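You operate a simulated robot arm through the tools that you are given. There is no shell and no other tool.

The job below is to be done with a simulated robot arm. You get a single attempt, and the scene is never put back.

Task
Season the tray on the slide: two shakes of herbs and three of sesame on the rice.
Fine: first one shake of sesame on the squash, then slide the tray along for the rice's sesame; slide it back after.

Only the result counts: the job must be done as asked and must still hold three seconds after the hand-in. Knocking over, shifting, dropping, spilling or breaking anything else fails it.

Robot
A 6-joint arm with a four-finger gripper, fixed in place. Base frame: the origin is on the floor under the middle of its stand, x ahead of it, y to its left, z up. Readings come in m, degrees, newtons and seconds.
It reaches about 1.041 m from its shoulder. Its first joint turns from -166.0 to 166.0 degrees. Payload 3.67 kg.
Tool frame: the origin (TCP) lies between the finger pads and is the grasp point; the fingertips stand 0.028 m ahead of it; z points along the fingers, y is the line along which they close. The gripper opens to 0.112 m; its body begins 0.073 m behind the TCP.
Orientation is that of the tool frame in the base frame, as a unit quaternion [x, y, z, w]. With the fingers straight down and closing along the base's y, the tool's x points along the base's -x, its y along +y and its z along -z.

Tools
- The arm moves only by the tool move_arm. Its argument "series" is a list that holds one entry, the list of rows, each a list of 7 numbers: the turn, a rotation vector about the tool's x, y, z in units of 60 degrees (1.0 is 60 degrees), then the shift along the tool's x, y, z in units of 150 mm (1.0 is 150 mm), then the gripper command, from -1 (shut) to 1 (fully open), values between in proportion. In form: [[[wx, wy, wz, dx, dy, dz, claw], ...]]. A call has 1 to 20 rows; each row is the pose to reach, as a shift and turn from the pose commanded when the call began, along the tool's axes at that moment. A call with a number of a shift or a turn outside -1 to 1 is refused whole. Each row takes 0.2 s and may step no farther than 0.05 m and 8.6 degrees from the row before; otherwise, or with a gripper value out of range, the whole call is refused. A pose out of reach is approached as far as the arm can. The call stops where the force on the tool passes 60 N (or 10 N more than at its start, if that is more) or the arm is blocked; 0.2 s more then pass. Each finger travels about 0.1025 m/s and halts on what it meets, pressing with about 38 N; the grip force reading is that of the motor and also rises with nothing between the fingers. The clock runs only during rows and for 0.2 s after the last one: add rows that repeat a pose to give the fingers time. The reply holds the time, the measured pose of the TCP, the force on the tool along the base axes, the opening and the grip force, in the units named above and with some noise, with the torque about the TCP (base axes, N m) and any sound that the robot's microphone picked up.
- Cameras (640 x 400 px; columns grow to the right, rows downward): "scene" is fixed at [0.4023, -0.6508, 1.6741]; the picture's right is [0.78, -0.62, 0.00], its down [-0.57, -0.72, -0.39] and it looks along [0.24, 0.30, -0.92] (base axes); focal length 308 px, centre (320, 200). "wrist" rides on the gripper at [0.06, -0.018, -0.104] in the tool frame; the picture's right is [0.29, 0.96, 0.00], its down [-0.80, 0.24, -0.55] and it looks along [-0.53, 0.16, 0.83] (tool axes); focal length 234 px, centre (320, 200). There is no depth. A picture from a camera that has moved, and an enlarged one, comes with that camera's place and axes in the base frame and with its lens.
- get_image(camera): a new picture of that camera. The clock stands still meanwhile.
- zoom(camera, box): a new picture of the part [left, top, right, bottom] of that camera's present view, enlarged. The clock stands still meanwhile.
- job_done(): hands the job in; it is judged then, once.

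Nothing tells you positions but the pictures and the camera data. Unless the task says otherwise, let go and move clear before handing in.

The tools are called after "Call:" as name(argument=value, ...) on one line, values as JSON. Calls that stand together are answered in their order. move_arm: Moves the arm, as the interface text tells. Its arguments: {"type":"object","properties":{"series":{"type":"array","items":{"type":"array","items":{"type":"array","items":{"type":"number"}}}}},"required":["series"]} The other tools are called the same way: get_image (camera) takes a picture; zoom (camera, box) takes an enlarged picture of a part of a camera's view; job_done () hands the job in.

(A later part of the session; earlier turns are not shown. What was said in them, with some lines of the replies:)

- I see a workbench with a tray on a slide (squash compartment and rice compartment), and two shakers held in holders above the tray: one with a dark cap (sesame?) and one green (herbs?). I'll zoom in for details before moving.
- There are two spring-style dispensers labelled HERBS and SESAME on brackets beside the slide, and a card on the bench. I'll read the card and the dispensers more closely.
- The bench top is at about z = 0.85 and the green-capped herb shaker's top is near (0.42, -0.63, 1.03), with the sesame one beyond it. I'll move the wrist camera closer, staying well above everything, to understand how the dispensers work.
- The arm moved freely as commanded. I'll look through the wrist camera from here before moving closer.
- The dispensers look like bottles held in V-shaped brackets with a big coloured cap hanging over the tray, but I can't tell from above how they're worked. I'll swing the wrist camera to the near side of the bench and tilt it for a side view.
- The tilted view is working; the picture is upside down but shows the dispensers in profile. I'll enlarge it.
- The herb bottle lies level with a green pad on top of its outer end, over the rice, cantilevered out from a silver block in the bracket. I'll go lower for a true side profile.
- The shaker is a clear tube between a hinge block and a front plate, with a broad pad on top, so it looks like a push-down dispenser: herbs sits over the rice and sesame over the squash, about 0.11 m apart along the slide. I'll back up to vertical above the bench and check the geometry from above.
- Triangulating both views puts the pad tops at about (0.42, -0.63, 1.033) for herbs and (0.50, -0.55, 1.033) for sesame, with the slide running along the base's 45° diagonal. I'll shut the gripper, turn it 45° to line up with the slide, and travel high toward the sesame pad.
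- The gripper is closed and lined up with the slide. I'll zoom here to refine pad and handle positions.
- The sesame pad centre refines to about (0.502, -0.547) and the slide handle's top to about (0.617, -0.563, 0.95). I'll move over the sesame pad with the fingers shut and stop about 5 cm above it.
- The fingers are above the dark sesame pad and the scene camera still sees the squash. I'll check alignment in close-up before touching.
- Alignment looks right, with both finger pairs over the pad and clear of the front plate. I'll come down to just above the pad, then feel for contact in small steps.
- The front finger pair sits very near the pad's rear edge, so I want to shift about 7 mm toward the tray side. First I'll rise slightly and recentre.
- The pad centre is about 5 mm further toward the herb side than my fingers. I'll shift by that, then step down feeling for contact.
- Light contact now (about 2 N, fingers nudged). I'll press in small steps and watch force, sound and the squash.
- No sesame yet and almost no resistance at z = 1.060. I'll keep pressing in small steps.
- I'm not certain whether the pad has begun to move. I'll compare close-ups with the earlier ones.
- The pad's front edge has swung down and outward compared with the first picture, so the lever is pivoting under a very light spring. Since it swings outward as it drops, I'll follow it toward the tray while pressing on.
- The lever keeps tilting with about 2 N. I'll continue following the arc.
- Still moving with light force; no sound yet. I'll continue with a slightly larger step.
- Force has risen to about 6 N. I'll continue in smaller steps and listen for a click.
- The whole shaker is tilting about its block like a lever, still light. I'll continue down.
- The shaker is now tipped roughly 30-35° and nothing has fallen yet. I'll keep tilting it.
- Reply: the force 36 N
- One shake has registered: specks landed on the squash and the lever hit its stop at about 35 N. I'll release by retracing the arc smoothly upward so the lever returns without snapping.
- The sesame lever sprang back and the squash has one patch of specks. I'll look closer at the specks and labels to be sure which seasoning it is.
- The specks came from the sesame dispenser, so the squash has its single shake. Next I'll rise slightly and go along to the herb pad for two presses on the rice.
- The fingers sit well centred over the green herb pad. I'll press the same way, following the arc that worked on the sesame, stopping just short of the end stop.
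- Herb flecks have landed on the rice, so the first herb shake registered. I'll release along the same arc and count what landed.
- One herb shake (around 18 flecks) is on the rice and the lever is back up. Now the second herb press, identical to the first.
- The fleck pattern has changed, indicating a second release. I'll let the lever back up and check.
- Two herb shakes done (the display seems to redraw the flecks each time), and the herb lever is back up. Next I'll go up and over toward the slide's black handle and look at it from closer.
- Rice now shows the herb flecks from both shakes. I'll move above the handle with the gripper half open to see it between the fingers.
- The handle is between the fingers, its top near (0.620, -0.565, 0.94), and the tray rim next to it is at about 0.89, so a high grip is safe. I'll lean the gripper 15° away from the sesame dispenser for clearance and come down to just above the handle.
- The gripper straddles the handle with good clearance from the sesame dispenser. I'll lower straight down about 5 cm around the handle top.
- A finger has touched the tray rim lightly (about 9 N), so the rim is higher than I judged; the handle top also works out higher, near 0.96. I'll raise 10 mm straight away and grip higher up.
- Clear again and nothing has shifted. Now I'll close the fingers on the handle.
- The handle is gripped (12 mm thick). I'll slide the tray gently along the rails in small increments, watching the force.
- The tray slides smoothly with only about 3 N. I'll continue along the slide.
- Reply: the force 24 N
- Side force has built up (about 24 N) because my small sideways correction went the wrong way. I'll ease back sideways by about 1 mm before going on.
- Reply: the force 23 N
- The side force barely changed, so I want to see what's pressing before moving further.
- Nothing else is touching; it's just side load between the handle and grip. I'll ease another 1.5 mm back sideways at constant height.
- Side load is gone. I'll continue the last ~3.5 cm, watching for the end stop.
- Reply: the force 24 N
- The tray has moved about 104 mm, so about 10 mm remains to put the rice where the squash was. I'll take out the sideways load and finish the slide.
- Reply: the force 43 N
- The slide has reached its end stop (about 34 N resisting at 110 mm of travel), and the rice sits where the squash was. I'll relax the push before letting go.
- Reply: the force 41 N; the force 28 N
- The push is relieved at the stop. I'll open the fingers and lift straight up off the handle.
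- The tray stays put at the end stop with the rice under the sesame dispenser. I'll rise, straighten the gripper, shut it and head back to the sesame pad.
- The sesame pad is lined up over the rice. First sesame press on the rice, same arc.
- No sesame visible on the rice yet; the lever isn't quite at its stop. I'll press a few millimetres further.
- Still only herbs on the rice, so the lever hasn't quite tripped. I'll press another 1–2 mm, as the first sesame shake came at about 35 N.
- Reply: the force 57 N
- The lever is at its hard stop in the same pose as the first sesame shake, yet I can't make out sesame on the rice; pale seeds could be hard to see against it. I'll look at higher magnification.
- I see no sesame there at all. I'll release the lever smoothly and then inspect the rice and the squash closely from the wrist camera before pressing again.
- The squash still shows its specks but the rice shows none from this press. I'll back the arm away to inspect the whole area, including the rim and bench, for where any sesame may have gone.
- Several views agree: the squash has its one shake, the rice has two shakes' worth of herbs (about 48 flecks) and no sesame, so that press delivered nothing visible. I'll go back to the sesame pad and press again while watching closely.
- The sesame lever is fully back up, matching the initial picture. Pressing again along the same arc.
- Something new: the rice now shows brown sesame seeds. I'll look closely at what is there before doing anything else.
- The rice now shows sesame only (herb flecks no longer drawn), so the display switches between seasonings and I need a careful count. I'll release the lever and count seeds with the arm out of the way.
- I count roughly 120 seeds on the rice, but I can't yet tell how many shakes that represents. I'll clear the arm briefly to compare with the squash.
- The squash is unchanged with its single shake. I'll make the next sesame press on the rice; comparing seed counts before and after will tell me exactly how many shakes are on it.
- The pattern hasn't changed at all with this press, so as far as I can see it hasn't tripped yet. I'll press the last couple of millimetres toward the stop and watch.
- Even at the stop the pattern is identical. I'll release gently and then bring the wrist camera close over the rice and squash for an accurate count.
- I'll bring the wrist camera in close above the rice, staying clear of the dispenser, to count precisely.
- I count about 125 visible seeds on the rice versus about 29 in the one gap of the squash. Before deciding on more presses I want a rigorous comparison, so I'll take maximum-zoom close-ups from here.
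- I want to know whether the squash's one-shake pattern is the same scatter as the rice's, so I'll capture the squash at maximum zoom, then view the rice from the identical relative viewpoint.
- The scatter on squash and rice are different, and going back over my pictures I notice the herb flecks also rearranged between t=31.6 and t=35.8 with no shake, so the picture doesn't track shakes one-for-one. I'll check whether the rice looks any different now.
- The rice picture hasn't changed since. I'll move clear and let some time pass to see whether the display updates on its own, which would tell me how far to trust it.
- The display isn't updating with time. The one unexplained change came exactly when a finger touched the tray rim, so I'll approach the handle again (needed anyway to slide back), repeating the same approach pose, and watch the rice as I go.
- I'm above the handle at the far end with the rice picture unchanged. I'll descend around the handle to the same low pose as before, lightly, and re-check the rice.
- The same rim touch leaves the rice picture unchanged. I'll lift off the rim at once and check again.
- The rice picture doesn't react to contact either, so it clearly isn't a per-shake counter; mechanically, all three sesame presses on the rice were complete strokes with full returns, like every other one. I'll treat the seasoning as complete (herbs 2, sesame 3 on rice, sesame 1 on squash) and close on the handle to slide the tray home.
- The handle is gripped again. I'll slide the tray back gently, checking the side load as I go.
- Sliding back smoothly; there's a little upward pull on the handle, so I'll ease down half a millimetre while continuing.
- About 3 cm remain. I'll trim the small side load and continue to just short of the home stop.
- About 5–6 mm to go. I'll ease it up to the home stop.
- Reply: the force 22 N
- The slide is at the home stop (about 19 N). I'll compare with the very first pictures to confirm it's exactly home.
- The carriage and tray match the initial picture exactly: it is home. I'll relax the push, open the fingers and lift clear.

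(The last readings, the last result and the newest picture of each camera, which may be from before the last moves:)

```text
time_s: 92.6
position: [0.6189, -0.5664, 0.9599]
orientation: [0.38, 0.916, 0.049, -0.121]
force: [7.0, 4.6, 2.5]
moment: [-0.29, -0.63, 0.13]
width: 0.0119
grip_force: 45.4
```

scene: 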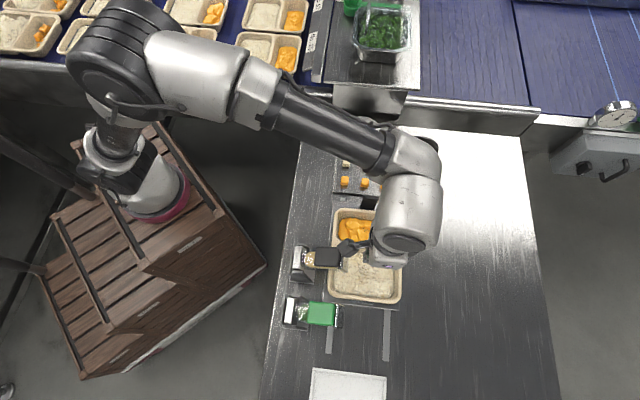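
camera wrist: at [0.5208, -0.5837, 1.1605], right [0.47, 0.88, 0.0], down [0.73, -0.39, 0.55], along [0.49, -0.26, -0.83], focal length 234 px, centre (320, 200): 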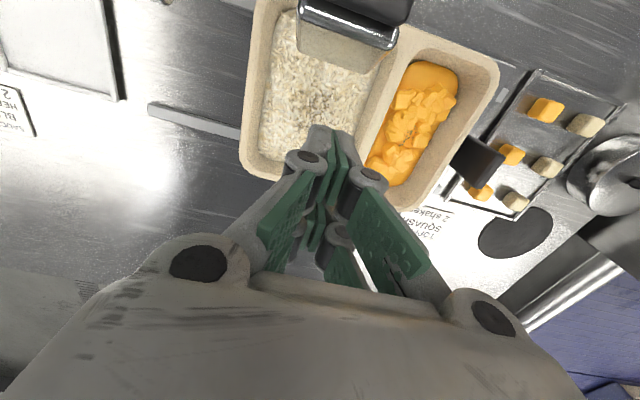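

Call:
move_arm(series=[[[0, 0, 0, 0, 0.006, 0, -1], [0, 0, 0, 0, 0.006, 0, -1], [0, 0, 0, 0, 0.006, 0, -0.5], [0, 0, 0, 0, 0.006, 0, -0.2], [0, 0, 0, 0, 0.006, 0, -0.15], [0, 0, 0, 0.02, 0.006, -0.08, -0.15], [0, 0, 0, 0.06, 0.006, -0.22, -0.15], [0, 0, 0, 0.12, 0.006, -0.45, -0.15], [0, 0, 0, 0.2, 0.006, -0.75, -0.15], [0, 0, 0, 0.2, 0.006, -0.75, -0.15]]])

Call:
zoom(camera="scene", box=[270, 280, 430, 380])

Call:
zoom(camera="scene", box=[270, 220, 430, 320])

```text
time_s: 94.8
position: [0.6203, -0.565, 1.0765]
orientation: [0.38, 0.916, 0.05, -0.121]
force: [0.4, 1.1, 0.4]
moment: [0.01, 0.01, -0.02]
width: 0.0476
grip_force: 0.1
```

```text
4.00 times, centred on (350, 330) of scene
camera zoom: at [0.4023, -0.6508, 1.6741], right [0.78, -0.62, 0.0], down [-0.57, -0.72, -0.39], along [0.24, 0.3, -0.92], focal length 1234 px, centre (200, -320)
```

zoom: 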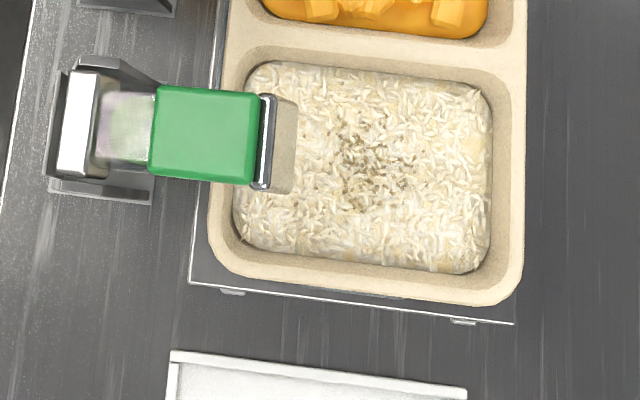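

```text
4.00 times, centred on (350, 270) of scene
camera zoom: at [0.4023, -0.6508, 1.6741], right [0.78, -0.62, 0.0], down [-0.57, -0.72, -0.39], along [0.24, 0.3, -0.92], focal length 1234 px, centre (200, -80)
```

zoom: 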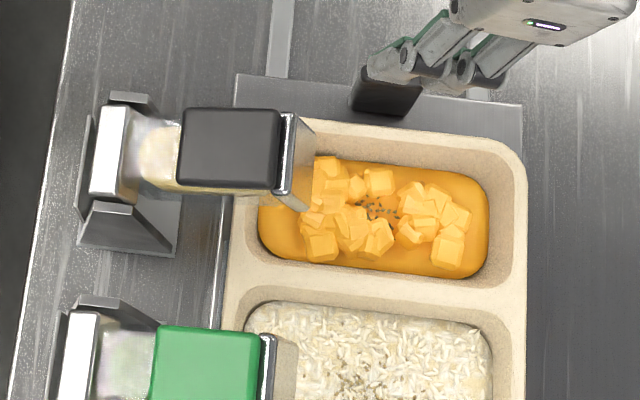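

The tray is home with nothing disturbed. I'll take one more close look at the rice in this position before finishing.

Call:
zoom(camera="scene", box=[347, 308, 377, 332])

Call:
zoom(camera="scene", box=[345, 258, 385, 288])

```text
16.00 times, centred on (362, 320) of scene
camera zoom: at [0.4023, -0.6508, 1.6741], right [0.78, -0.62, 0.0], down [-0.57, -0.72, -0.39], along [0.24, 0.3, -0.92], focal length 4935 px, centre (-352, -1720)
```

zoom: 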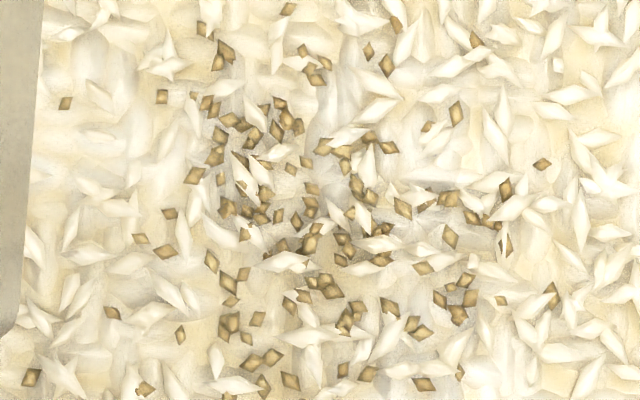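

```text
13.33 times, centred on (365, 273) of scene
camera zoom: at [0.4023, -0.6508, 1.6741], right [0.78, -0.62, 0.0], down [-0.57, -0.72, -0.39], along [0.24, 0.3, -0.92], focal length 4113 px, centre (-280, -773)
```

zoom: 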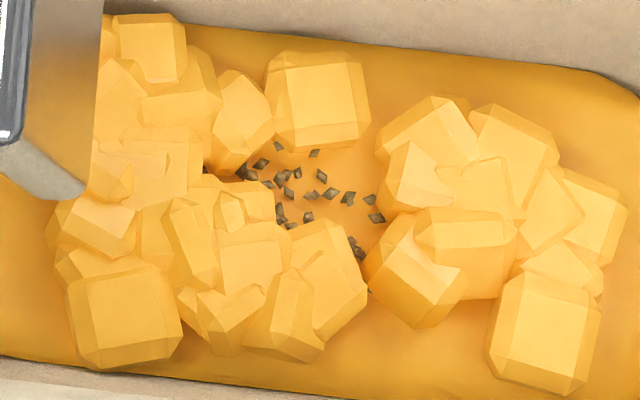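

Everything is in place: the tray is home and both shaker levers are up. I'll raise the arm well clear before handing in.

Call:
move_arm(series=[[[0, -0.083, 0, 0.05, 0, -0.2, -0.15], [0, -0.167, 0, 0.1, 0, -0.45, -0.15], [0, -0.25, 0, 0.17, 0, -0.7, -0.15], [0, -0.25, 0, 0.25, 0, -0.95, -0.15], [0, -0.25, 0, 0.25, 0, -0.95, -0.15]]])

Call:
get_image(camera="scene")

```text
time_s: 96.0
position: [0.6205, -0.5656, 1.224]
orientation: [0.382, 0.924, 0.0, 0.0]
force: [-0.4, -0.5, -0.4]
moment: [-0.01, -0.02, 0.01]
width: 0.0477
grip_force: 0.0
```

```text
taken
```

scene: 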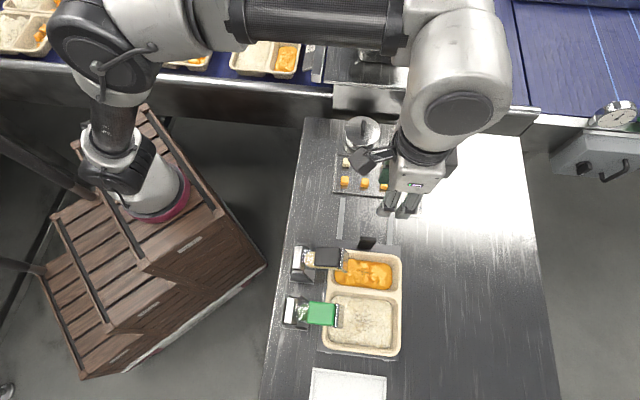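

The tray is back at its home position, both shakers are up, nothing else has moved and the arm is clear, so I'm handing in. I pressed sesame once over the squash, herbs twice over the rice, and sesame three times over the rice. The sesame count on the rice rests on those three full strokes: the picture only changed on the second one, so I couldn't confirm it by eye.

Call:
job_done()

```text
The job is handed in.
```

I've handed the job in. The tray is back home, but I couldn't confirm by eye that all three sesame shakes landed on the rice.

| Where | Seasoning | Presses | What the pictures showed |
|---|---|---|---|
| Squash | Sesame | 1 | Seeds appeared on the squash |
| Rice | Herbs | 2 | The flecks changed with each press |
| Rice | Sesame | 3, with the tray slid along | Only the second press changed the picture |

- **Sesame on the rice:** all three presses were full strokes and the lever came all the way back up each time, so I counted three. If only visible changes count, the rice may have had just one sesame shake.
- **Herbs on the rice:** after the second sesame press the picture showed only sesame on the rice, with no herb flecks. The flecks had also rearranged once when I hadn't pressed anything, so I don't treat the picture as a reliable count.
- **Touching the tray:** my fingers touched the tray rim twice, at about 9 N and 12 N. The first was an accident while reaching for the handle. The second was deliberate, to see whether contact changed the picture. The tray didn't visibly shift either time.
- **Card on the bench:** it reads "TOPPING SQUASH 2 shakes". I followed your instruction of one.

After the slide back, the tray lined up with the first pictures. Both shaker levers were up and the arm was clear of everything.
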